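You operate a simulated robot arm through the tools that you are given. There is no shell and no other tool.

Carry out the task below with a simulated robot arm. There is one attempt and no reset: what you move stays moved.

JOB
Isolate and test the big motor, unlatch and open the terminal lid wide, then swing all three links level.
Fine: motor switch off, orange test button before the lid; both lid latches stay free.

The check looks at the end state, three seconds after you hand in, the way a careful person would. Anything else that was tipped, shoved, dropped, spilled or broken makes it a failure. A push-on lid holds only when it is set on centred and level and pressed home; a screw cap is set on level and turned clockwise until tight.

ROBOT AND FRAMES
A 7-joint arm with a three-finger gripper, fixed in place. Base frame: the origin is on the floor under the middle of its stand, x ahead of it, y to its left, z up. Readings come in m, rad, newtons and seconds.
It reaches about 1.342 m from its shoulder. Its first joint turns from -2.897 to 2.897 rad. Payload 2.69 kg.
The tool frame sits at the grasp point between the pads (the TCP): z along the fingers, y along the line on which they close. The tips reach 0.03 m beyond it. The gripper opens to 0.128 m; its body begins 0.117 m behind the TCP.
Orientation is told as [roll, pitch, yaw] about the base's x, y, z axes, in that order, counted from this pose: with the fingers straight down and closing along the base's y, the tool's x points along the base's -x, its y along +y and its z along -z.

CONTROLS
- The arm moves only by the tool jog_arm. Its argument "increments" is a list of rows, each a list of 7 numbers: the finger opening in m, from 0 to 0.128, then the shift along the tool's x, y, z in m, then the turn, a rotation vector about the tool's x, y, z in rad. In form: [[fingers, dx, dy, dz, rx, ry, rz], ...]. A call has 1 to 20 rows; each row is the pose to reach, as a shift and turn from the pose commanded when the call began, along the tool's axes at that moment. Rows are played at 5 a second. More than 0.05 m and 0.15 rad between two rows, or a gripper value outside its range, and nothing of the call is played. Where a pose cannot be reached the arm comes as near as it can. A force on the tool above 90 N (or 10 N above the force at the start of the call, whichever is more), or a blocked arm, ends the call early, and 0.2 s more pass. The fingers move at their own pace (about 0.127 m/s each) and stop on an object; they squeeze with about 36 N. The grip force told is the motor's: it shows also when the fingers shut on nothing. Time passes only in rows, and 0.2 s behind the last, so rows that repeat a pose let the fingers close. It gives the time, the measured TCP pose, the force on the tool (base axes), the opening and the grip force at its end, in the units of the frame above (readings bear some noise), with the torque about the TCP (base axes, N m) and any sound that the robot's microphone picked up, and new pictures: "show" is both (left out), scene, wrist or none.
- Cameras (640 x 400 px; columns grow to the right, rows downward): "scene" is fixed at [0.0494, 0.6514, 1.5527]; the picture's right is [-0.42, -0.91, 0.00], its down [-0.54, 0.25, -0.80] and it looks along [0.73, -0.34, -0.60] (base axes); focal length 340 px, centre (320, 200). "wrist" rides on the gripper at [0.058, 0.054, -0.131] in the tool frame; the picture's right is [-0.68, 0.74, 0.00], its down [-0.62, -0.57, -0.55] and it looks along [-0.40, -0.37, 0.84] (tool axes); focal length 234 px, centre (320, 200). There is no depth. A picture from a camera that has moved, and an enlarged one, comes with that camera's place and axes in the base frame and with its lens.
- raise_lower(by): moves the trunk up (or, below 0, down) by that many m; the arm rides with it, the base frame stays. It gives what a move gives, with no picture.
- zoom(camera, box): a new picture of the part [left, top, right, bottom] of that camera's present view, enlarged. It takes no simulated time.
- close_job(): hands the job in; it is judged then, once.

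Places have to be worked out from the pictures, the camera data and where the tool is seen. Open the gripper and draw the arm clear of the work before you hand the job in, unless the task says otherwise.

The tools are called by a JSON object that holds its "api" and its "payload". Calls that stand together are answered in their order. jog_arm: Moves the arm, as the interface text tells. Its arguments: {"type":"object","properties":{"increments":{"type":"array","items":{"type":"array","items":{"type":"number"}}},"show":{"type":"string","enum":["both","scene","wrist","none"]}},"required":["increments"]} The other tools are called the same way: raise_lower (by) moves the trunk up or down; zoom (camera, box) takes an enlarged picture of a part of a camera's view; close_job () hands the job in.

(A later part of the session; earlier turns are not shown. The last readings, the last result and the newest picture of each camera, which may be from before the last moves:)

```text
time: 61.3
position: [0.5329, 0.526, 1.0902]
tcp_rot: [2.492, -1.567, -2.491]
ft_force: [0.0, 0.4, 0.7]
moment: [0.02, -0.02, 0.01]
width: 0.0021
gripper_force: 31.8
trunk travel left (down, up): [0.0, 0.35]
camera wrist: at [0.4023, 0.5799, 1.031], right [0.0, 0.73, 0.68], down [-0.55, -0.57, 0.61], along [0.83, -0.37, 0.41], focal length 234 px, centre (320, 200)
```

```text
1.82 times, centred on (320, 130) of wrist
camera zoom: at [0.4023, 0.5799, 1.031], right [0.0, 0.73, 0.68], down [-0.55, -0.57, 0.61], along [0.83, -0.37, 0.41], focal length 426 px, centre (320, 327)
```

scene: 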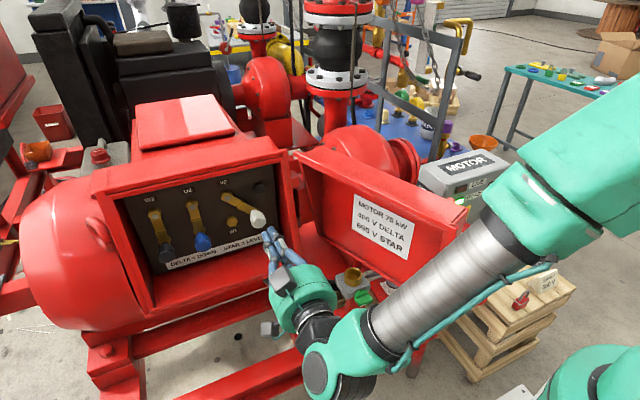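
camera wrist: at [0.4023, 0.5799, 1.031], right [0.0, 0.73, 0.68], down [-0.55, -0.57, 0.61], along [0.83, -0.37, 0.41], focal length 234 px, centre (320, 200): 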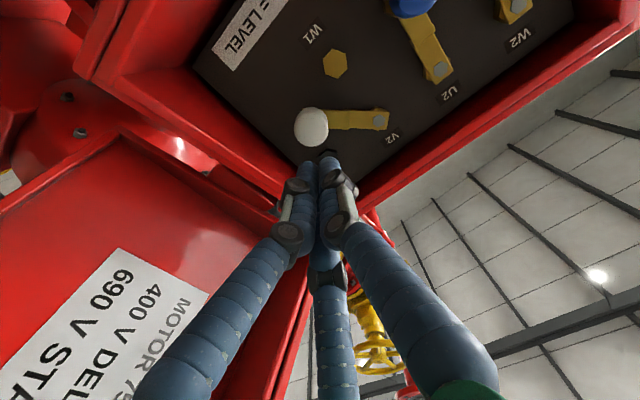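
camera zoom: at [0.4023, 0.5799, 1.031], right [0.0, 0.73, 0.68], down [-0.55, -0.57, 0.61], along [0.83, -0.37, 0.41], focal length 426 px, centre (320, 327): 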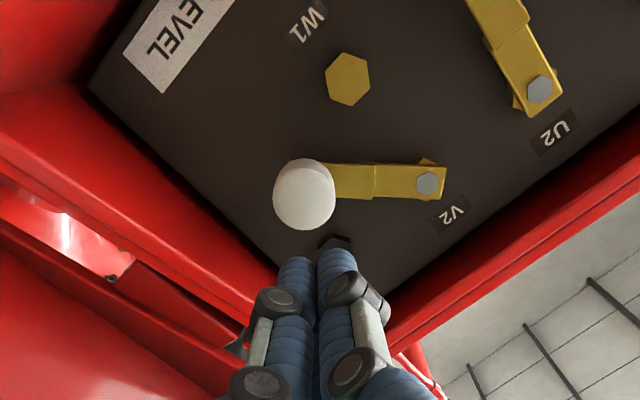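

The link rests at about 48° and holds by friction. I bring the closed fingers in below-left of the knob and push it up along the arc towards level.

{"api": "jog_arm", "payload": {"increments": [[0.0, 0.03, 0.022, 0, 0, 0, 0], [0.0, 0.06, 0.044, 0, 0, 0, 0], [0.0, 0.06, 0.044, 0.036, 0, 0, 0], [0.0, 0.06, 0.044, 0.072, 0, 0, 0], [0.0, 0.0495, 0.031, 0.072, 0, 0, 0], [0.0, 0.0409, 0.0181, 0.072, 0, 0, 0], [0.0, 0.0319, 0.0089, 0.072, 0, 0, 0], [0.0, 0.0214, 0.0014, 0.072, 0, 0, 0], [0.0, 0.0097, -0.0042, 0.072, 0, 0, 0]]}}

{"api": "zoom", "payload": {"camera": "scene", "box": [160, 170, 290, 280]}}

{"api": "zoom", "payload": {"camera": "wrist", "box": [200, 20, 440, 240]}}

```text
time: 63.3
position: [0.6028, 0.5216, 1.0789]
tcp_rot: [2.5, -1.567, -2.503]
ft_force: [0.5, -0.4, -0.2]
moment: [-0.03, -0.04, -0.08]
width: 0.0023
gripper_force: 31.5
trunk travel left (down, up): [0.0, 0.35]
camera wrist: at [0.4728, 0.5749, 1.0204], right [0.0, 0.73, 0.68], down [-0.55, -0.57, 0.61], along [0.83, -0.37, 0.41], focal length 234 px, centre (320, 200)
```

scene: 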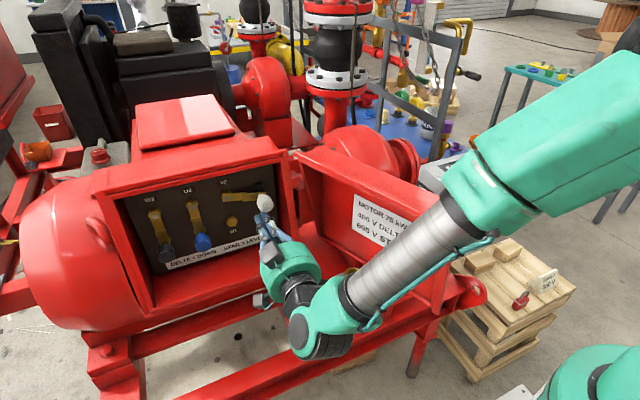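
wrist: 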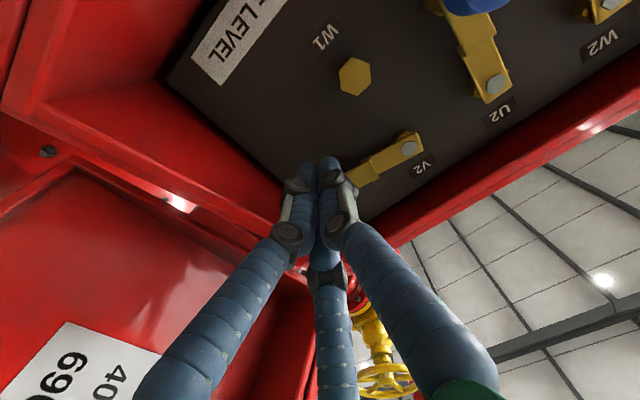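

```text
3.64 times, centred on (225, 225) of scene
camera zoom: at [0.0494, 0.6514, 1.5527], right [-0.42, -0.91, 0.0], down [-0.54, 0.25, -0.8], along [0.73, -0.34, -0.6], focal length 1236 px, centre (666, 109)
```

zoom: 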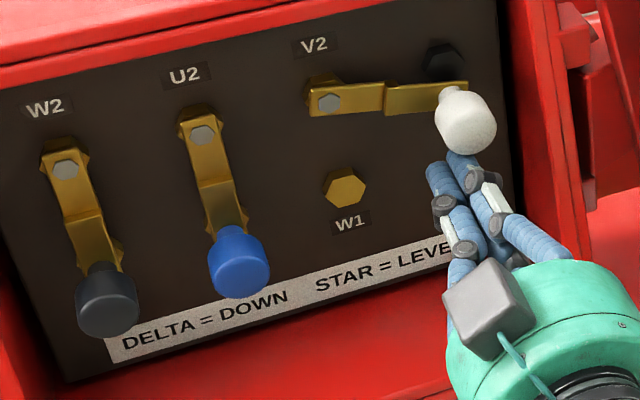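

```text
1.82 times, centred on (320, 130) of wrist
camera zoom: at [0.4728, 0.5749, 1.0204], right [0.0, 0.73, 0.68], down [-0.55, -0.57, 0.61], along [0.83, -0.37, 0.41], focal length 426 px, centre (320, 327)
```

zoom: 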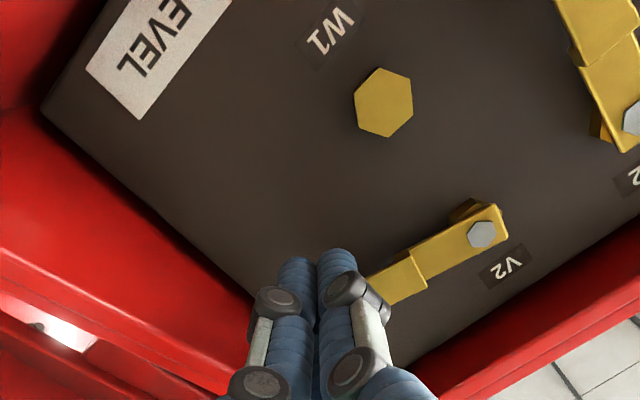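

The link is at roughly 75° with no resistance. I keep pushing up in small steps until it is level.

{"api": "jog_arm", "payload": {"increments": [[0.0, -0.005, -0.001, 0, 0, 0, 0], [0.0, -0.01, -0.002, 0, 0, 0, 0], [0.0, -0.014, -0.0025, 0, 0, 0, 0]]}}

{"api": "zoom", "payload": {"camera": "scene", "box": [160, 170, 290, 280]}}

{"api": "zoom", "payload": {"camera": "wrist", "box": [200, 20, 440, 240]}}

```text
time: 64.1
position: [0.6039, 0.5185, 1.094]
tcp_rot: [2.546, -1.566, -2.547]
ft_force: [0.1, -0.4, -0.7]
moment: [-0.03, 0.0, 0.01]
width: 0.0024
gripper_force: 31.1
trunk travel left (down, up): [0.0, 0.35]
camera wrist: at [0.4738, 0.5727, 1.0344], right [0.0, 0.74, 0.68], down [-0.55, -0.57, 0.61], along [0.83, -0.37, 0.41], focal length 234 px, centre (320, 200)
```

scene: 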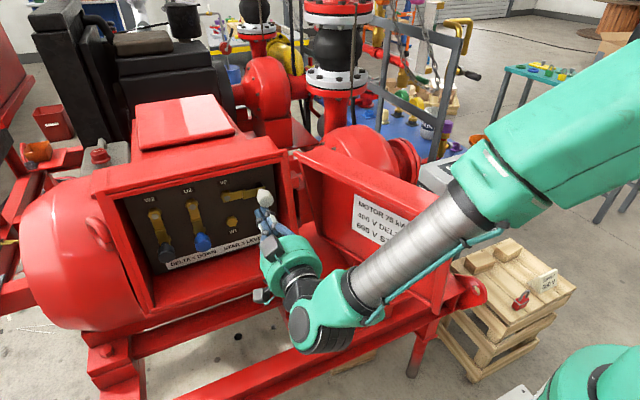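
wrist: 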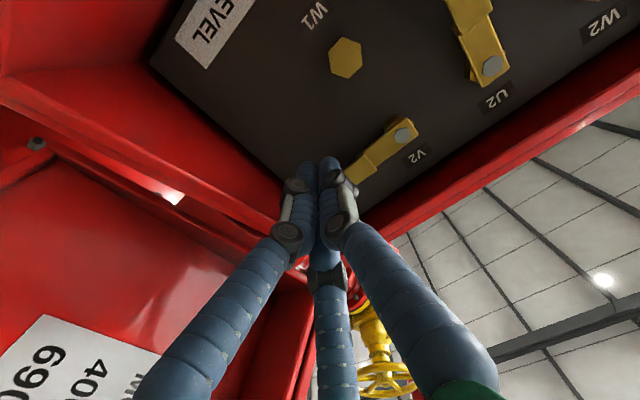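

```text
3.64 times, centred on (225, 225) of scene
camera zoom: at [0.0494, 0.6514, 1.5527], right [-0.42, -0.91, 0.0], down [-0.54, 0.25, -0.8], along [0.73, -0.34, -0.6], focal length 1236 px, centre (666, 109)
```

zoom: 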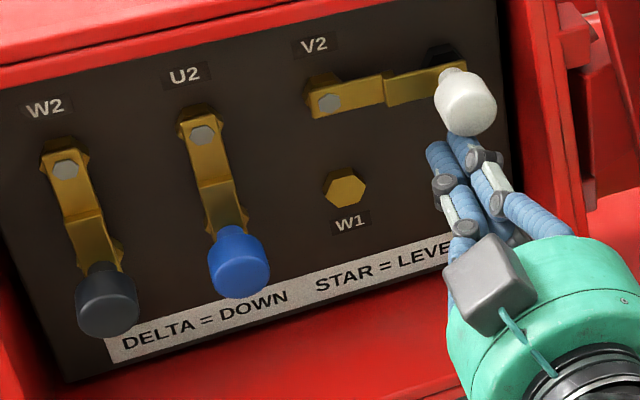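

```text
1.82 times, centred on (320, 130) of wrist
camera zoom: at [0.4738, 0.5727, 1.0344], right [0.0, 0.74, 0.68], down [-0.55, -0.57, 0.61], along [0.83, -0.37, 0.41], focal length 426 px, centre (320, 327)
```

zoom: 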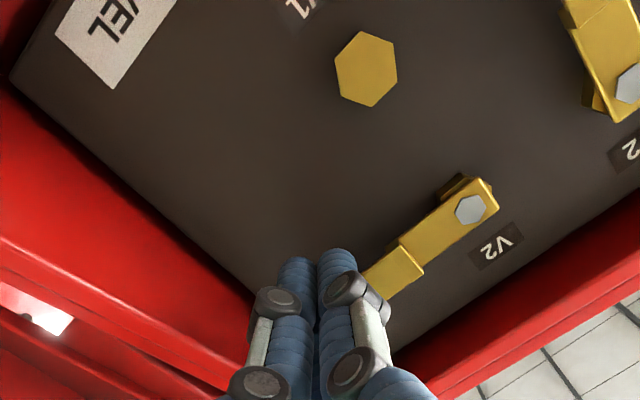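

The knob's centre computes to z≈1.1196 against the pivot's 1.1175, so it should be about level. I zoom tightly to verify the link's slope against the line of the bolts.

{"api": "zoom", "payload": {"camera": "scene", "box": [215, 170, 285, 220]}}

{"api": "zoom", "payload": {"camera": "scene", "box": [140, 170, 280, 260]}}

```text
8.00 times, centred on (250, 195) of scene
camera zoom: at [0.0494, 0.6514, 1.5527], right [-0.42, -0.91, 0.0], down [-0.54, 0.25, -0.8], along [0.73, -0.34, -0.6], focal length 2720 px, centre (880, 240)
```

zoom: 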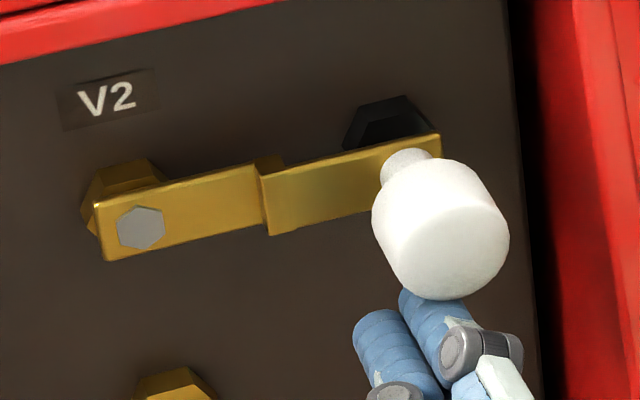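

```text
4.44 times, centred on (210, 215) of scene
camera zoom: at [0.0494, 0.6514, 1.5527], right [-0.42, -0.91, 0.0], down [-0.54, 0.25, -0.8], along [0.73, -0.34, -0.6], focal length 1511 px, centre (809, 133)
```

zoom: 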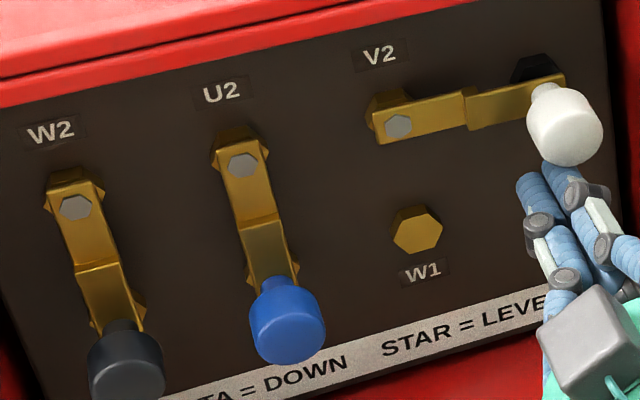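

The link is within about 2° of level, a touch low at the far end. I nudge it up 2.5 mm more and look again.

{"api": "jog_arm", "payload": {"increments": [[0.0, -0.0015, 0, 0, 0, 0, 0], [0.0, -0.003, 0, 0, 0, 0, 0], [0.0, -0.003, 0, 0, 0, 0, 0]], "show": "scene"}}

{"api": "zoom", "payload": {"camera": "scene", "box": [215, 170, 285, 220]}}

```text
time: 64.9
position: [0.6049, 0.5193, 1.0944]
tcp_rot: [2.529, -1.569, -2.532]
ft_force: [-2.3, -1.4, -12.2]
moment: [0.04, 0.23, -0.06]
width: 0.0022
gripper_force: 31.1
trunk travel left (down, up): [0.0, 0.35]
```

scene: 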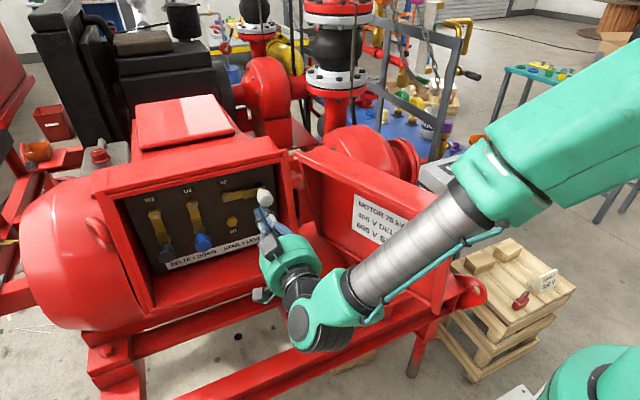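

```text
8.00 times, centred on (250, 195) of scene
camera zoom: at [0.0494, 0.6514, 1.5527], right [-0.42, -0.91, 0.0], down [-0.54, 0.25, -0.8], along [0.73, -0.34, -0.6], focal length 2720 px, centre (880, 240)
```

zoom: 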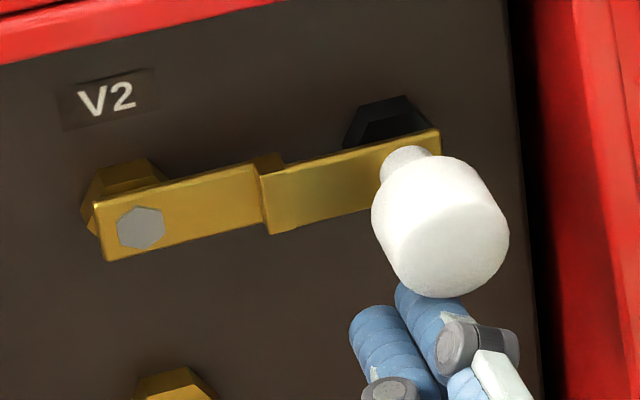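

A 12 N resistance shows the white link has reached its stop, level. I withdraw and move the closed fingers to a spot below-left of the blue knob, outside the box.

{"api": "jog_arm", "payload": {"increments": [[0.0, 0.012, 0, 0, 0, 0, 0], [0.0, 0.012, 0, -0.04, 0, 0, 0], [0.0, 0.012, 0, -0.078, 0, 0, 0], [0.0, 0.0289, 0.0427, -0.078, 0, 0, 0], [0.0, 0.0457, 0.0854, -0.078, 0, 0, 0], [0.0, 0.0626, 0.128, -0.078, 0, 0, 0], [0.0, 0.0794, 0.1707, -0.078, 0, 0, 0], [0.0, 0.0794, 0.1707, -0.078, 0, 0, 0]]}}

{"api": "zoom", "payload": {"camera": "scene", "box": [140, 170, 290, 280]}}

{"api": "zoom", "payload": {"camera": "wrist", "box": [200, 20, 440, 240]}}

```text
time: 66.7
position: [0.529, 0.692, 1.0143]
tcp_rot: [2.647, -1.569, -2.648]
ft_force: [0.2, 1.4, -0.9]
moment: [0.02, -0.08, -0.05]
width: 0.0023
gripper_force: 31.3
trunk travel left (down, up): [0.0, 0.35]
camera wrist: at [0.398, 0.746, 0.9556], right [0.0, 0.74, 0.68], down [-0.55, -0.57, 0.61], along [0.83, -0.37, 0.41], focal length 234 px, centre (320, 200)
```

scene: 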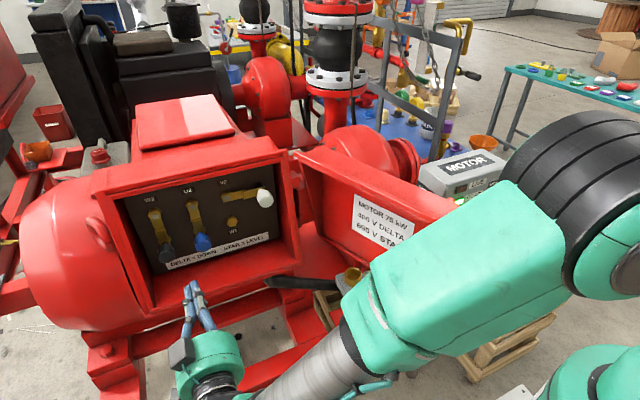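
wrist: 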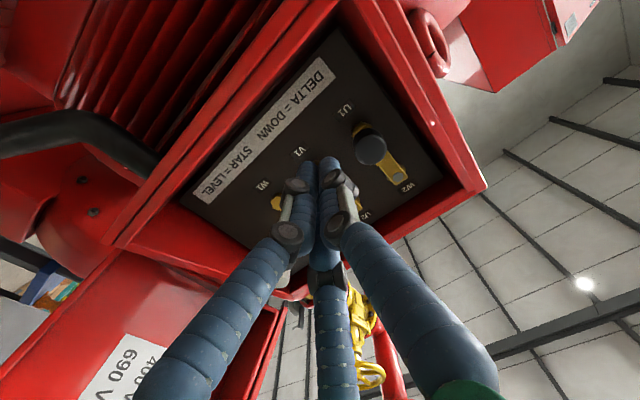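

```text
3.64 times, centred on (215, 225) of scene
camera zoom: at [0.0494, 0.6514, 1.5527], right [-0.42, -0.91, 0.0], down [-0.54, 0.25, -0.8], along [0.73, -0.34, -0.6], focal length 1236 px, centre (702, 109)
```

zoom: 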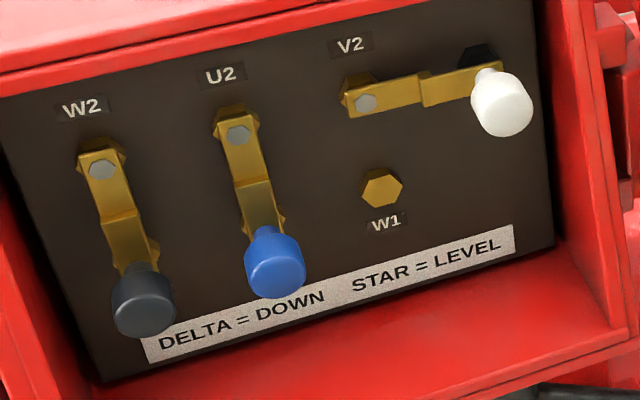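

```text
1.82 times, centred on (320, 130) of wrist
camera zoom: at [0.398, 0.746, 0.9556], right [0.0, 0.74, 0.68], down [-0.55, -0.57, 0.61], along [0.83, -0.37, 0.41], focal length 426 px, centre (320, 327)
```

zoom: 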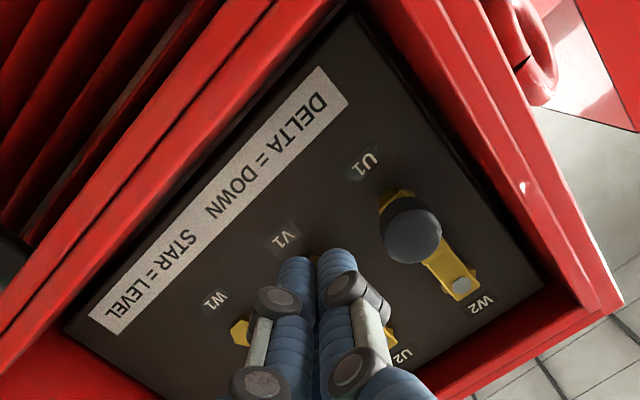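

The white link looks level. I move in below-left of the blue knob and push it along its arc to about 45°.

{"api": "jog_arm", "payload": {"increments": [[0.0, 0, 0, 0.038, 0, 0, 0], [0.0, 0, 0, 0.076, 0, 0, 0], [0.0, -0.0143, -0.0156, 0.076, 0, 0, 0], [0.0, -0.0155, -0.0247, 0.076, 0, 0, 0], [0.0, -0.0167, -0.0338, 0.076, 0, 0, 0], [0.0, -0.0237, -0.0508, 0.076, 0, 0, 0], [0.0, -0.0349, -0.0655, 0.076, 0, 0, 0]]}}

{"api": "zoom", "payload": {"camera": "scene", "box": [140, 170, 290, 280]}}

{"api": "zoom", "payload": {"camera": "wrist", "box": [200, 20, 440, 240]}}

```text
time: 68.3
position: [0.6033, 0.6245, 1.0542]
tcp_rot: [2.359, -1.566, -2.361]
ft_force: [0.0, -0.1, -0.2]
moment: [0.0, 0.0, 0.0]
width: 0.0022
gripper_force: 31.6
trunk travel left (down, up): [0.0, 0.35]
camera wrist: at [0.4724, 0.6778, 0.9942], right [0.0, 0.73, 0.68], down [-0.55, -0.57, 0.61], along [0.83, -0.37, 0.41], focal length 234 px, centre (320, 200)
```

scene: 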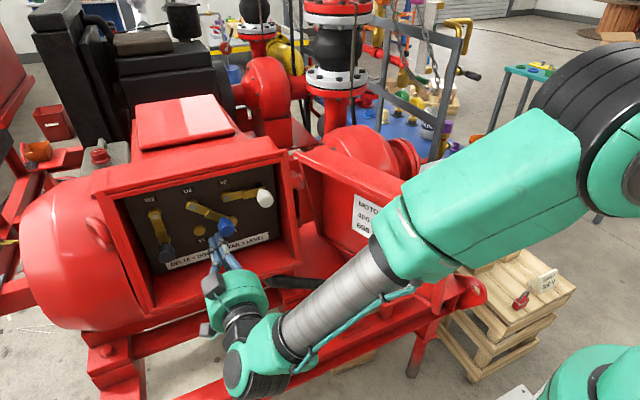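
wrist: 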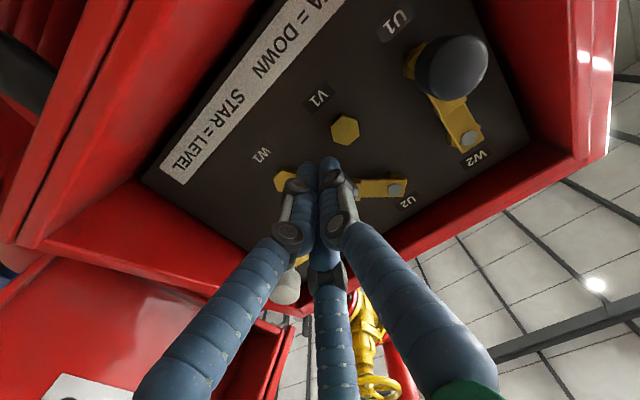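

```text
3.64 times, centred on (215, 225) of scene
camera zoom: at [0.0494, 0.6514, 1.5527], right [-0.42, -0.91, 0.0], down [-0.54, 0.25, -0.8], along [0.73, -0.34, -0.6], focal length 1236 px, centre (702, 109)
```

zoom: 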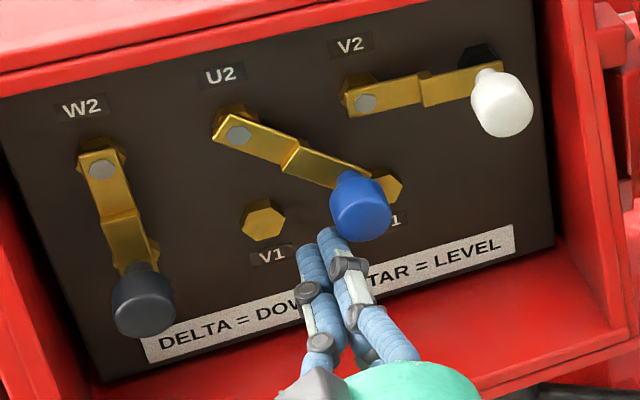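

```text
1.82 times, centred on (320, 130) of wrist
camera zoom: at [0.4724, 0.6778, 0.9942], right [0.0, 0.73, 0.68], down [-0.55, -0.57, 0.61], along [0.83, -0.37, 0.41], focal length 426 px, centre (320, 327)
```

zoom: 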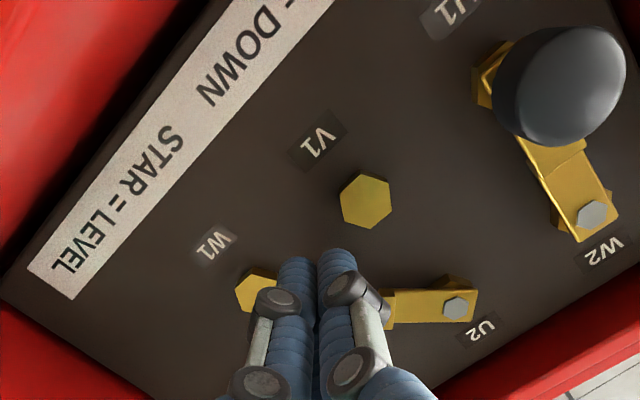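

The blue link is at about 50° with no resistance. I continue towards level.

{"api": "jog_arm", "payload": {"increments": [[0.0, -0.0056, -0.0146, 0, 0, 0, 0], [0.0, -0.012, -0.022, 0, 0, 0, 0], [0.0, -0.02, -0.0279, 0, 0, 0, 0], [0.0, -0.0288, -0.0315, 0, 0, 0, 0], [0.0, -0.0343, -0.033, 0, 0, 0, 0]]}}

{"api": "zoom", "payload": {"camera": "scene", "box": [140, 170, 290, 280]}}

{"api": "zoom", "payload": {"camera": "wrist", "box": [200, 20, 440, 240]}}

```text
time: 69.5
position: [0.6026, 0.5915, 1.0862]
tcp_rot: [2.547, -1.567, -2.546]
ft_force: [-0.5, 1.2, -0.3]
moment: [0.0, 0.01, 0.01]
width: 0.002
gripper_force: 31.1
trunk travel left (down, up): [0.0, 0.35]
camera wrist: at [0.4722, 0.6451, 1.0276], right [0.0, 0.73, 0.68], down [-0.55, -0.57, 0.61], along [0.83, -0.37, 0.41], focal length 234 px, centre (320, 200)
```

scene: 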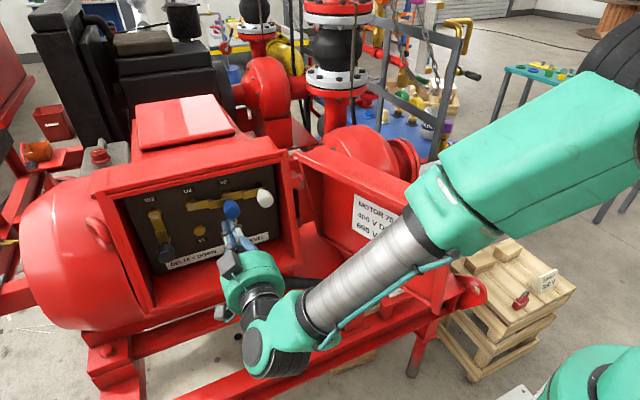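
wrist: 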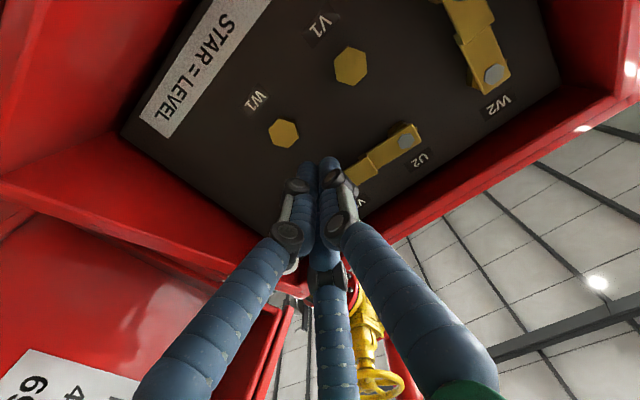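

```text
3.64 times, centred on (215, 225) of scene
camera zoom: at [0.0494, 0.6514, 1.5527], right [-0.42, -0.91, 0.0], down [-0.54, 0.25, -0.8], along [0.73, -0.34, -0.6], focal length 1236 px, centre (702, 109)
```

zoom: 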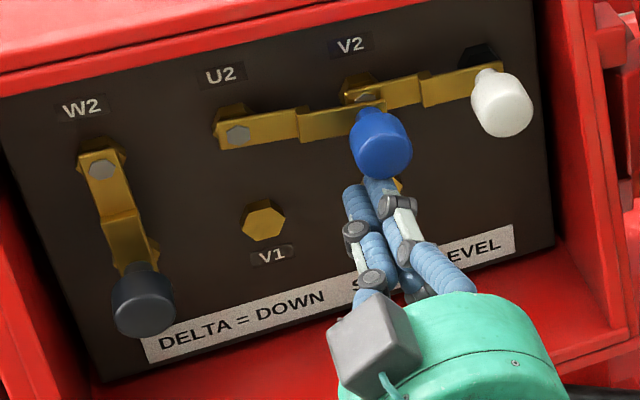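

```text
1.82 times, centred on (320, 130) of wrist
camera zoom: at [0.4722, 0.6451, 1.0276], right [0.0, 0.73, 0.68], down [-0.55, -0.57, 0.61], along [0.83, -0.37, 0.41], focal length 426 px, centre (320, 327)
```

zoom: 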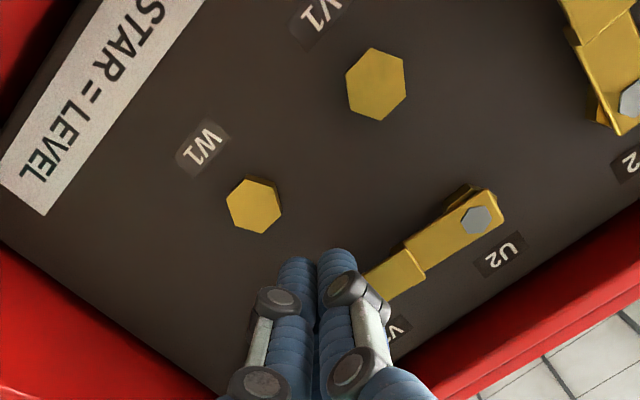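

The blue link is at about 82°. I push it up to its stop.

{"api": "jog_arm", "payload": {"increments": [[0.0, -0.004, 0, 0, 0, 0, 0], [0.0, -0.007, -0.0005, 0, 0, 0, 0], [0.0, -0.01, -0.001, 0, 0, 0, 0], [0.0, -0.012, -0.001, 0, 0, 0, 0]], "show": "scene"}}

{"api": "zoom", "payload": {"camera": "scene", "box": [180, 170, 280, 240]}}

```text
time: 70.5
position: [0.6017, 0.5892, 1.0942]
tcp_rot: [-1.032, -1.571, 1.031]
ft_force: [-1.9, 0.1, -16.8]
moment: [0.11, 0.28, 0.1]
width: 0.0021
gripper_force: 31.5
trunk travel left (down, up): [0.0, 0.35]
```

scene: 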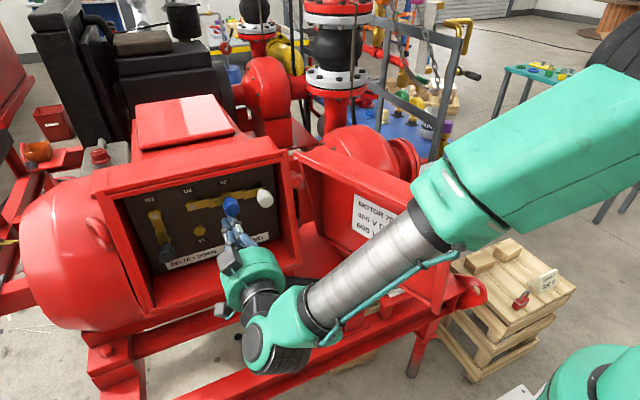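

```text
5.71 times, centred on (230, 205) of scene
camera zoom: at [0.0494, 0.6514, 1.5527], right [-0.42, -0.91, 0.0], down [-0.54, 0.25, -0.8], along [0.73, -0.34, -0.6], focal length 1943 px, centre (834, 171)
```

zoom: 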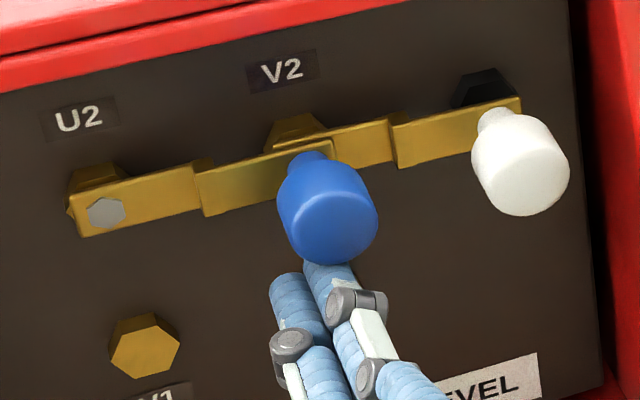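

The blue link is level at its stop (17 N). I withdraw and go below the grey knob, staying clear of the left wall.

{"api": "jog_arm", "payload": {"increments": [[0.0, 0.014, 0, 0, 0, 0, 0], [0.0, 0.014, 0, -0.04, 0, 0, 0], [0.0, 0.014, 0, -0.075, 0, 0, 0], [0.0, 0.032, 0.0382, -0.075, 0, 0, 0], [0.0, 0.05, 0.0764, -0.075, 0, 0, 0], [0.0, 0.068, 0.1146, -0.075, 0, 0, 0], [0.0, 0.086, 0.1528, -0.075, 0, 0, 0], [0.0, 0.086, 0.1528, -0.075, 0, 0, 0]]}}

{"api": "zoom", "payload": {"camera": "scene", "box": [130, 170, 290, 290]}}

{"api": "zoom", "payload": {"camera": "wrist", "box": [200, 20, 440, 240]}}

```text
time: 72.3
position: [0.5272, 0.7453, 1.0107]
tcp_rot: [2.667, -1.568, -2.669]
ft_force: [0.5, -0.1, -0.8]
moment: [-0.01, -0.05, -0.04]
width: 0.002
gripper_force: 31.6
trunk travel left (down, up): [0.0, 0.35]
camera wrist: at [0.398, 0.7993, 0.9522], right [0.0, 0.74, 0.68], down [-0.55, -0.57, 0.61], along [0.83, -0.37, 0.41], focal length 234 px, centre (320, 200)
```

scene: 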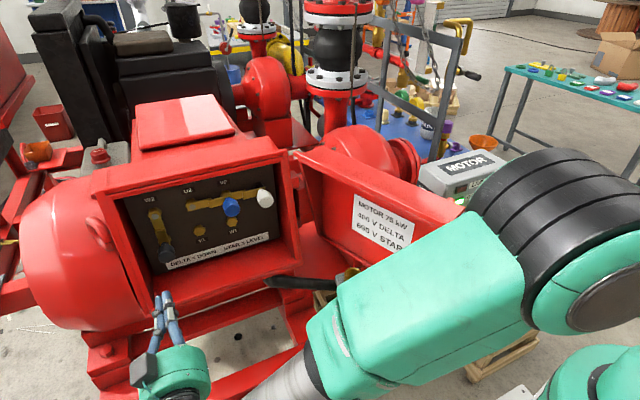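
wrist: 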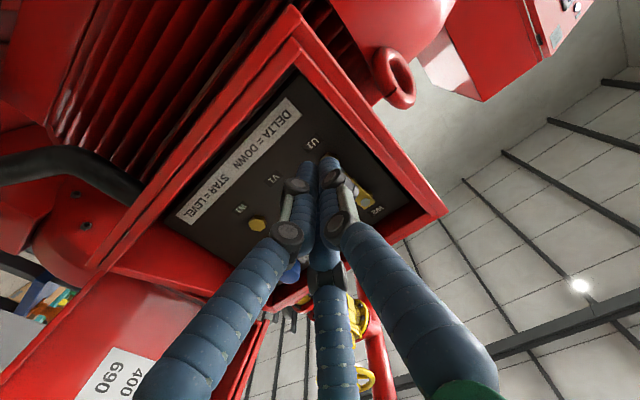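

```text
3.33 times, centred on (210, 230) of scene
camera zoom: at [0.0494, 0.6514, 1.5527], right [-0.42, -0.91, 0.0], down [-0.54, 0.25, -0.8], along [0.73, -0.34, -0.6], focal length 1133 px, centre (687, 100)
```

zoom: 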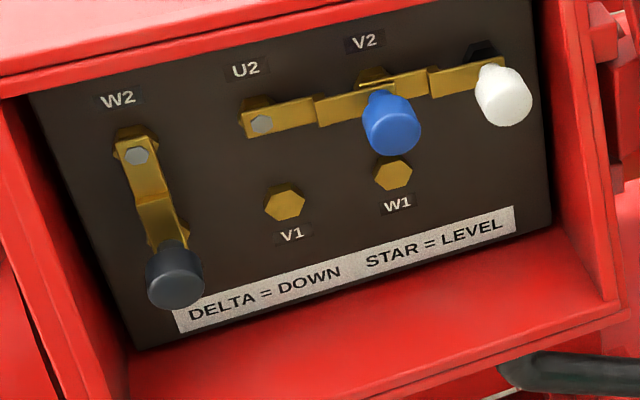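

```text
1.82 times, centred on (320, 130) of wrist
camera zoom: at [0.398, 0.7993, 0.9522], right [0.0, 0.74, 0.68], down [-0.55, -0.57, 0.61], along [0.83, -0.37, 0.41], focal length 426 px, centre (320, 327)
```

zoom: 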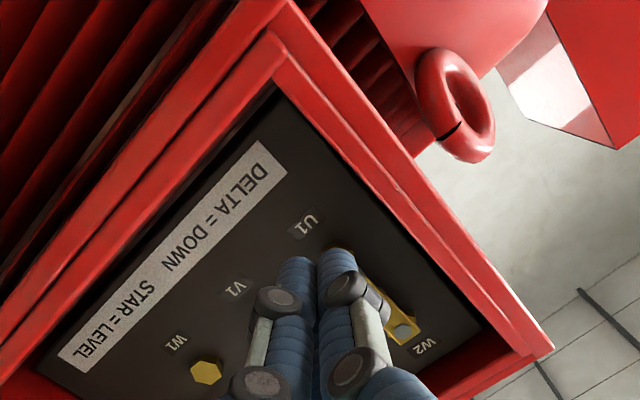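

Clear of the wall. I insert below the grey knob and push it along its arc to about 45°.

{"api": "jog_arm", "payload": {"increments": [[0.0, 0.0027, -0.0023, 0.04, 0, 0, 0], [0.0, 0.0027, -0.0023, 0.078, 0, 0, 0], [0.0, -0.015, 0.0006, 0.078, 0, 0, 0], [0.0, -0.0162, -0.0085, 0.078, 0, 0, 0], [0.0, -0.0174, -0.0176, 0.078, 0, 0, 0], [0.0, -0.0244, -0.0346, 0.078, 0, 0, 0], [0.0, -0.0356, -0.0493, 0.078, 0, 0, 0]]}}

{"api": "zoom", "payload": {"camera": "scene", "box": [130, 170, 290, 290]}}

{"api": "zoom", "payload": {"camera": "wrist", "box": [200, 20, 440, 240]}}

```text
time: 73.9
position: [0.6077, 0.694, 1.049]
tcp_rot: [2.57, -1.569, -2.571]
ft_force: [0.3, -0.8, -0.6]
moment: [0.03, 0.01, -0.01]
width: 0.0019
gripper_force: 32.1
trunk travel left (down, up): [0.0, 0.35]
camera wrist: at [0.4776, 0.7473, 0.9904], right [0.0, 0.73, 0.68], down [-0.55, -0.57, 0.61], along [0.83, -0.37, 0.41], focal length 234 px, centre (320, 200)
```

scene: 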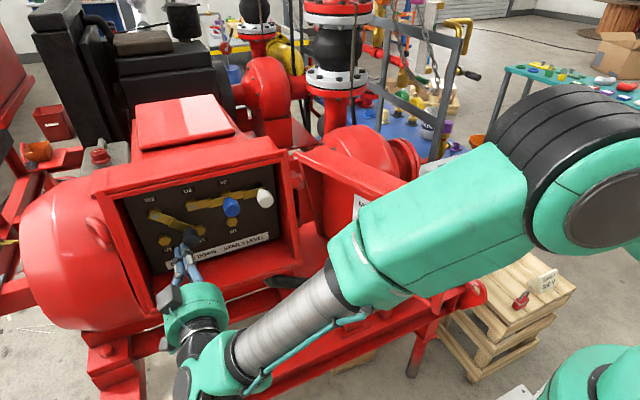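
wrist: 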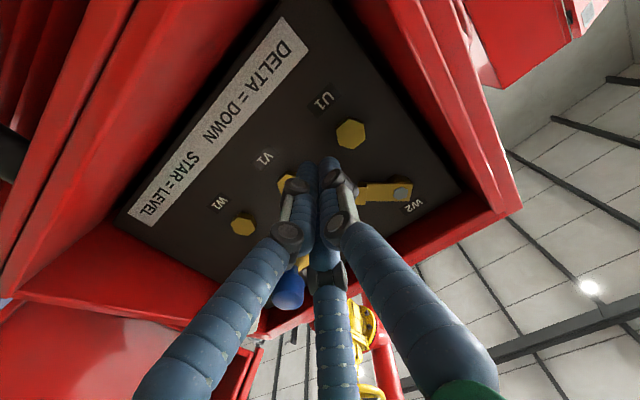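

```text
3.33 times, centred on (210, 230) of scene
camera zoom: at [0.0494, 0.6514, 1.5527], right [-0.42, -0.91, 0.0], down [-0.54, 0.25, -0.8], along [0.73, -0.34, -0.6], focal length 1133 px, centre (687, 100)
```

zoom: 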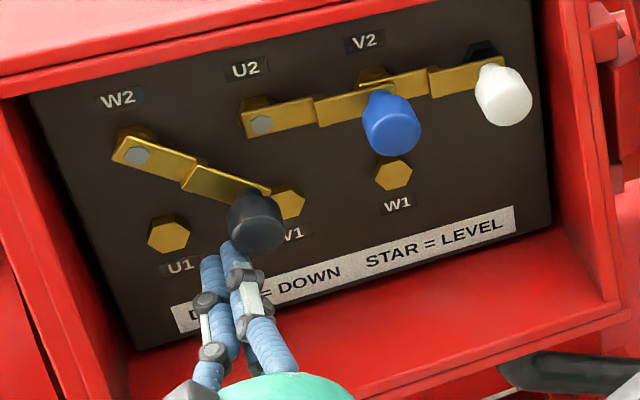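

```text
1.82 times, centred on (320, 130) of wrist
camera zoom: at [0.4776, 0.7473, 0.9904], right [0.0, 0.73, 0.68], down [-0.55, -0.57, 0.61], along [0.83, -0.37, 0.41], focal length 426 px, centre (320, 327)
```

zoom: 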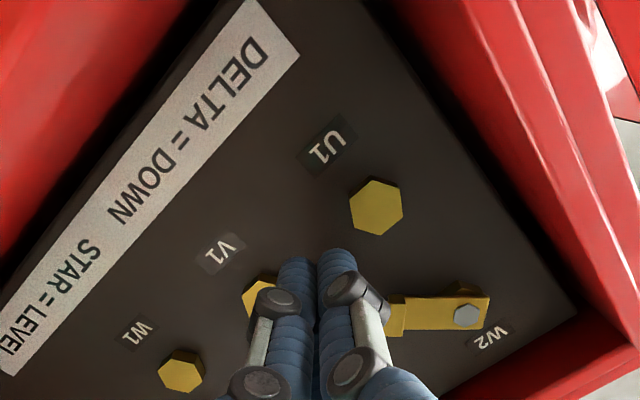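

The grey link is at about 48°. I continue along the arc to level and up against its stop.

{"api": "jog_arm", "payload": {"increments": [[0.0, -0.0108, -0.0111, 0, 0, 0, 0], [0.0, -0.018, -0.0185, 0, 0, 0, 0], [0.0, -0.0252, -0.0244, 0, 0, 0, 0], [0.0, -0.034, -0.0285, 0, 0, 0, 0], [0.0, -0.0405, -0.031, 0, 0, 0, 0], [0.0, -0.044, -0.032, 0, 0, 0, 0], [0.0, -0.0475, -0.0325, 0, 0, 0, 0]]}}

{"api": "zoom", "payload": {"camera": "scene", "box": [130, 170, 290, 290]}}

{"api": "zoom", "payload": {"camera": "scene", "box": [130, 170, 230, 240]}}

```text
time: 75.5
position: [0.6064, 0.6611, 1.0931]
tcp_rot: [2.758, -1.567, -2.76]
ft_force: [1.6, -0.9, -5.1]
moment: [0.01, 0.18, -0.01]
width: 0.0024
gripper_force: 31.2
trunk travel left (down, up): [0.0, 0.35]
camera wrist: at [0.4753, 0.7155, 1.035], right [0.0, 0.74, 0.68], down [-0.55, -0.57, 0.61], along [0.83, -0.37, 0.41], focal length 234 px, centre (320, 200)
```

scene: 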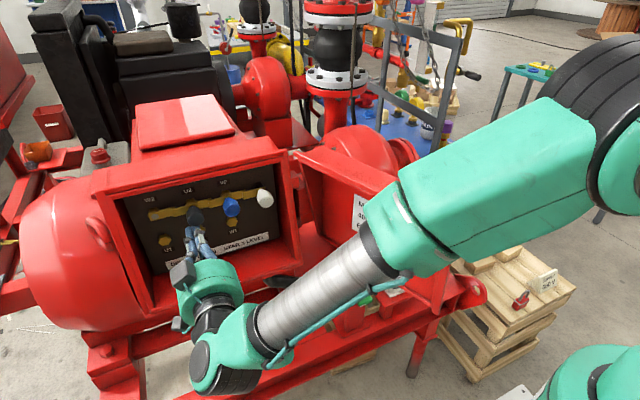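
wrist: 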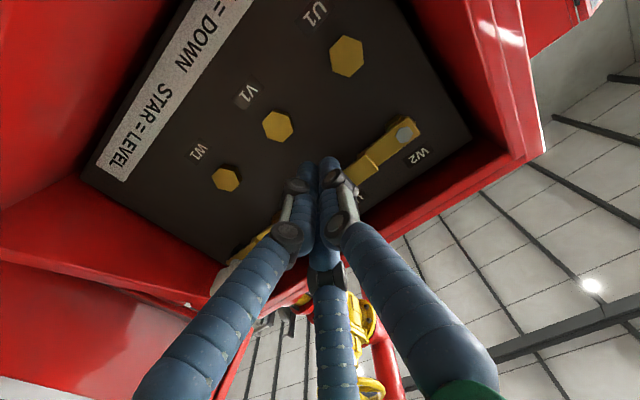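

```text
3.33 times, centred on (210, 230) of scene
camera zoom: at [0.0494, 0.6514, 1.5527], right [-0.42, -0.91, 0.0], down [-0.54, 0.25, -0.8], along [0.73, -0.34, -0.6], focal length 1133 px, centre (687, 100)
```

zoom: 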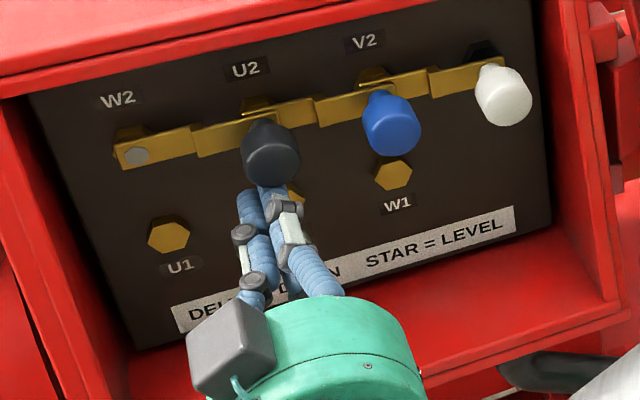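

```text
5.71 times, centred on (180, 205) of scene
camera zoom: at [0.0494, 0.6514, 1.5527], right [-0.42, -0.91, 0.0], down [-0.54, 0.25, -0.8], along [0.73, -0.34, -0.6], focal length 1943 px, centre (1120, 171)
```

zoom: 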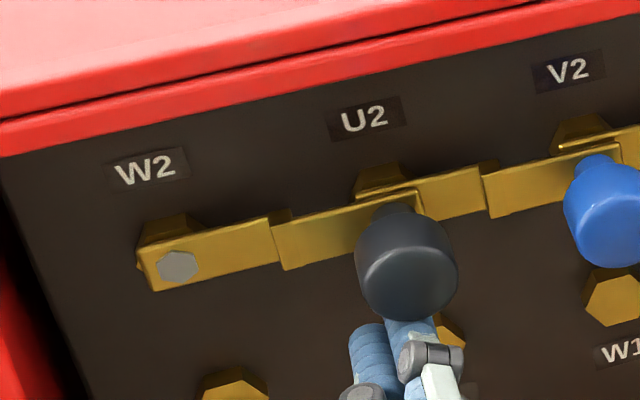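

The grey link is nearly at its stop (5 N). I push 2.5 mm more, then withdraw.

{"api": "jog_arm", "payload": {"increments": [[0.0, -0.0015, 0, 0, 0, 0, 0], [0.0, -0.003, 0, 0, 0, 0, 0], [0.0, -0.003, 0, 0, 0, 0, 0]], "show": "none"}}

```text
time: 76.3
position: [0.606, 0.6621, 1.0953]
tcp_rot: [-1.507, -1.568, 1.506]
ft_force: [-5.8, -2.8, -24.6]
moment: [0.18, 0.37, -0.1]
width: 0.0022
gripper_force: 31.2
trunk travel left (down, up): [0.0, 0.35]
```

The grey link is firmly at its stop (25 N). I lower slightly, withdraw from the box, open the gripper and draw back.

{"api": "jog_arm", "payload": {"increments": [[0.0, 0.016, 0, 0, 0, 0, 0], [0.0, 0.016, 0, -0.04, 0, 0, 0], [0.0, 0.016, 0, -0.08, 0, 0, 0], [0.0, 0.006, 0, -0.12, 0, 0, 0], [0.0, -0.02, 0, -0.16, 0, 0, 0], [0.05, -0.06, 0, -0.185, 0, 0, 0], [0.1, -0.105, 0, -0.19, 0, 0, 0], [0.1, -0.15, 0, -0.19, 0, 0, 0], [0.1, -0.15, 0, -0.19, 0, 0, 0]]}}

{"api": "zoom", "payload": {"camera": "scene", "box": [110, 150, 310, 300]}}

{"api": "zoom", "payload": {"camera": "scene", "box": [280, 130, 520, 300]}}

{"api": "zoom", "payload": {"camera": "scene", "box": [150, 180, 280, 240]}}

```text
time: 78.5
position: [0.4325, 0.6585, 1.1893]
tcp_rot: [-1.449, -1.488, 1.422]
ft_force: [-0.3, 0.5, -0.7]
moment: [0.0, -0.04, -0.07]
width: 0.1
gripper_force: 0.1
trunk travel left (down, up): [0.0, 0.35]
stopped in row 9: the arm was blocked; the commanded pose is now the measured one
camera wrist: at [0.3037, 0.7116, 1.1285], right [0.03, 0.79, 0.61], down [-0.56, -0.5, 0.66], along [0.83, -0.36, 0.42], focal length 234 px, centre (320, 200)
```

scene: 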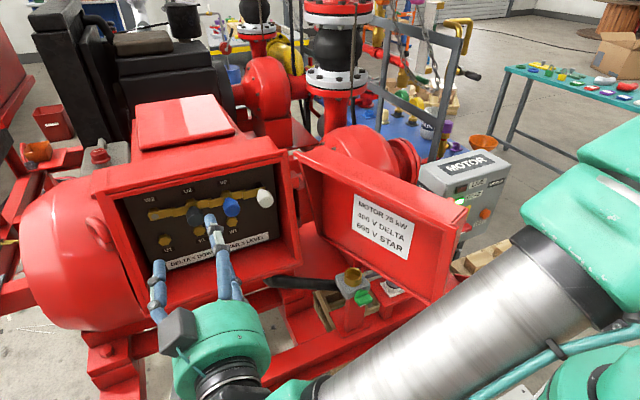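
wrist: 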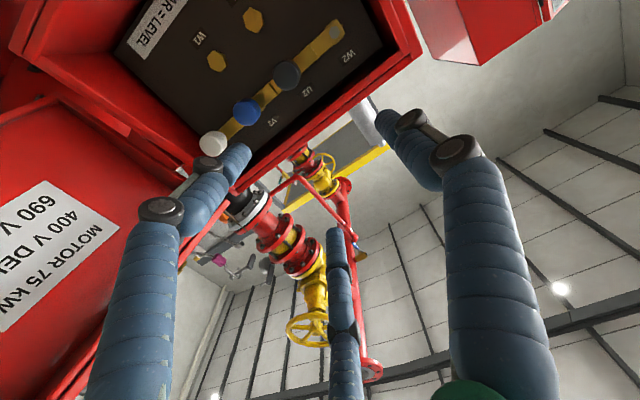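

```text
2.67 times, centred on (210, 225) of scene
camera zoom: at [0.0494, 0.6514, 1.5527], right [-0.42, -0.91, 0.0], down [-0.54, 0.25, -0.8], along [0.73, -0.34, -0.6], focal length 907 px, centre (613, 133)
```

zoom: 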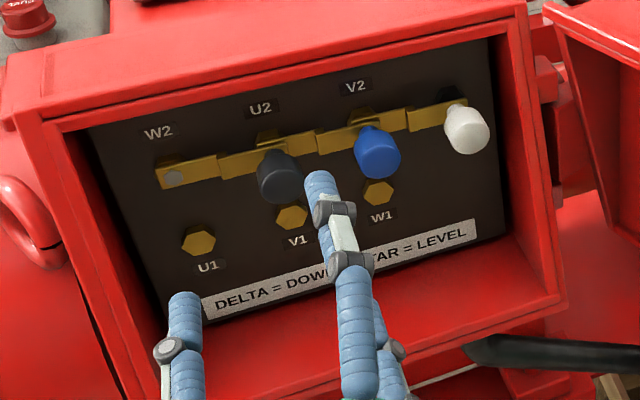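

```text
2.35 times, centred on (400, 215) of scene
camera zoom: at [0.0494, 0.6514, 1.5527], right [-0.42, -0.91, 0.0], down [-0.54, 0.25, -0.8], along [0.73, -0.34, -0.6], focal length 800 px, centre (132, 165)
```

zoom: 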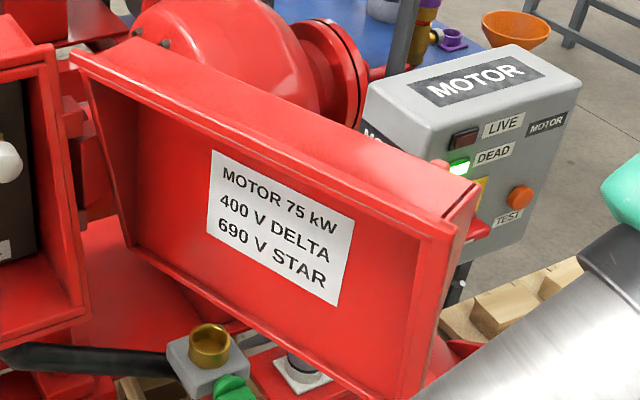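

```text
4.92 times, centred on (215, 210) of scene
camera zoom: at [0.0494, 0.6514, 1.5527], right [-0.42, -0.91, 0.0], down [-0.54, 0.25, -0.8], along [0.73, -0.34, -0.6], focal length 1674 px, centre (837, 151)
```

zoom: 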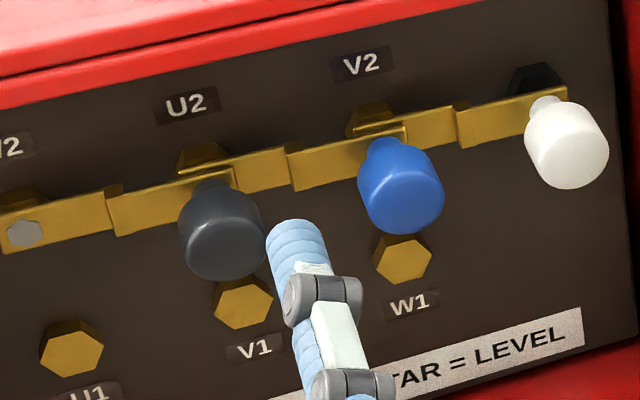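

All three links lie level, the lid stands wide open, the DEAD lamp is lit and the switch is OFF. The arm met a joint limit while backing up, with no force on the tool. I tilt it down and draw it further away with the gripper open.

{"api": "jog_arm", "payload": {"increments": [[0.1, -0.0148, -0.0171, -0.0062, 0, 0.136, 0], [0.11, -0.0296, -0.0343, -0.0124, 0, 0.272, 0], [0.12, -0.0443, -0.0514, -0.0187, 0, 0.408, 0], [0.128, -0.0591, -0.0686, -0.0249, 0, 0.544, 0], [0.128, -0.0739, -0.0857, -0.0311, 0, 0.68, 0], [0.128, -0.0739, -0.0857, -0.0311, 0, 0.68, 0]]}}

{"api": "zoom", "payload": {"camera": "scene", "box": [110, 150, 310, 300]}}

{"api": "zoom", "payload": {"camera": "scene", "box": [280, 130, 520, 300]}}

```text
time: 79.5
position: [0.4126, 0.618, 1.1275]
tcp_rot: [-0.467, -0.962, 0.374]
ft_force: [0.5, 0.5, -0.4]
moment: [-0.01, -0.02, 0.0]
width: 0.1282
gripper_force: 0.0
trunk travel left (down, up): [0.0, 0.35]
stopped in row 4: the arm was blocked; the commanded pose is now the measured one
camera wrist: at [0.2715, 0.6783, 1.1323], right [0.38, 0.85, 0.36], down [-0.15, -0.33, 0.93], along [0.92, -0.4, 0.0], focal length 234 px, centre (320, 200)
```

scene: 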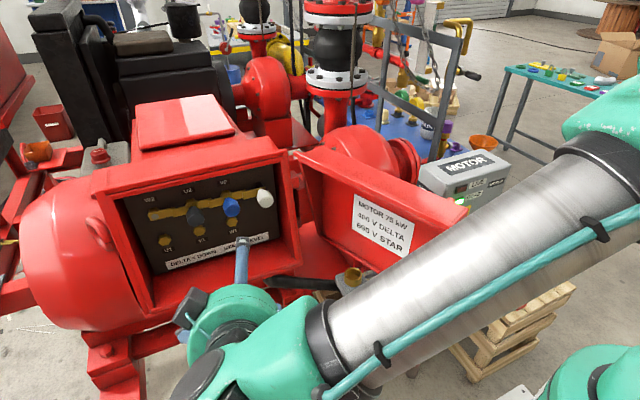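
wrist: 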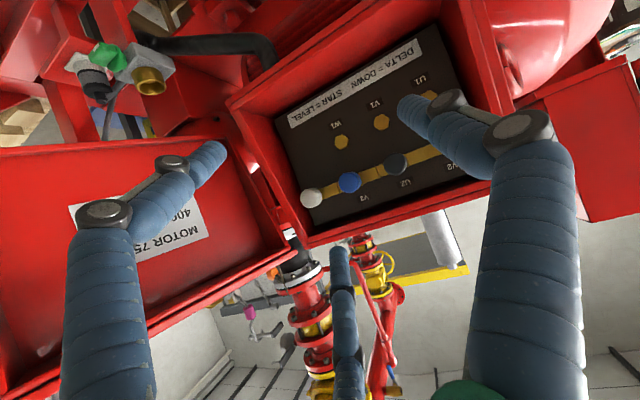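

```text
2.67 times, centred on (210, 225) of scene
camera zoom: at [0.0494, 0.6514, 1.5527], right [-0.42, -0.91, 0.0], down [-0.54, 0.25, -0.8], along [0.73, -0.34, -0.6], focal length 907 px, centre (613, 133)
```

zoom: 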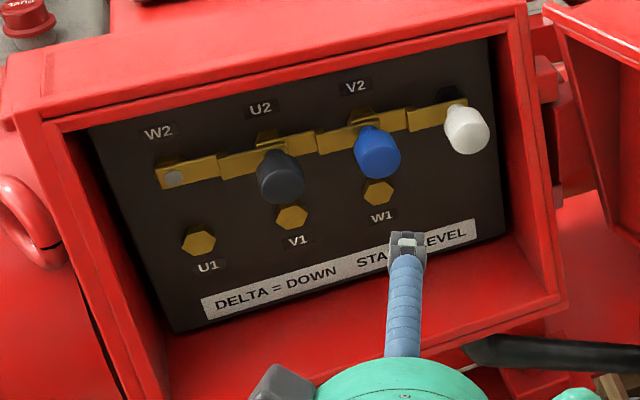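

```text
2.35 times, centred on (400, 215) of scene
camera zoom: at [0.0494, 0.6514, 1.5527], right [-0.42, -0.91, 0.0], down [-0.54, 0.25, -0.8], along [0.73, -0.34, -0.6], focal length 800 px, centre (132, 165)
```

zoom: 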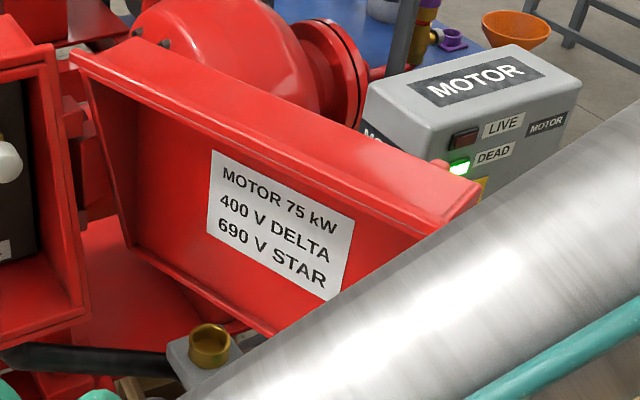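

The pictures show nothing touched; the arm seems to be at a wrist roll limit in this orientation. I roll the tool back about its own axis (towards the orientation used earlier) to free it.

{"api": "jog_arm", "payload": {"increments": [[0.128, 0, 0, 0, 0, 0, 0.14], [0.128, 0, 0, 0, 0, 0, 0.28], [0.128, 0, 0, 0, 0, 0, 0.42], [0.128, 0, 0, 0, 0, 0, 0.56], [0.128, 0, 0, 0, 0, 0, 0.7], [0.128, 0, 0, 0, 0, 0, 0.7]]}}

```text
time: 80.9
position: [0.4111, 0.6203, 1.1262]
tcp_rot: [0.573, -0.916, -0.863]
ft_force: [-1.1, -0.9, 0.8]
moment: [0.04, 0.02, 0.0]
width: 0.128
gripper_force: 0.1
trunk travel left (down, up): [0.0, 0.35]
camera wrist: at [0.2983, 0.7123, 1.1645], right [0.53, 0.33, 0.78], down [-0.42, -0.69, 0.58], along [0.73, -0.64, -0.23], focal length 234 px, centre (320, 200)
```

scene: 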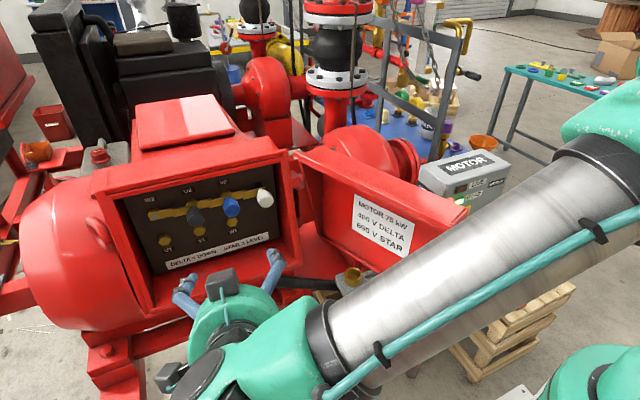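
wrist: 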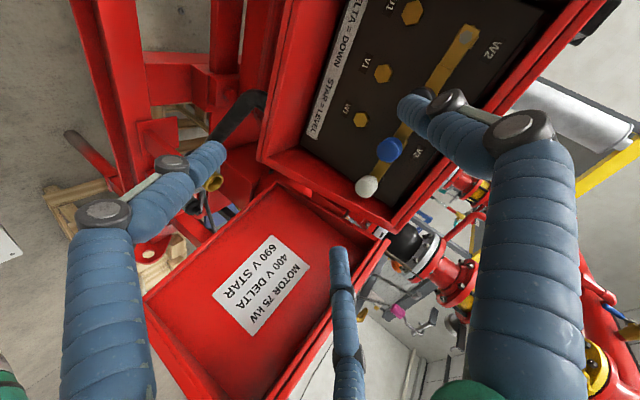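

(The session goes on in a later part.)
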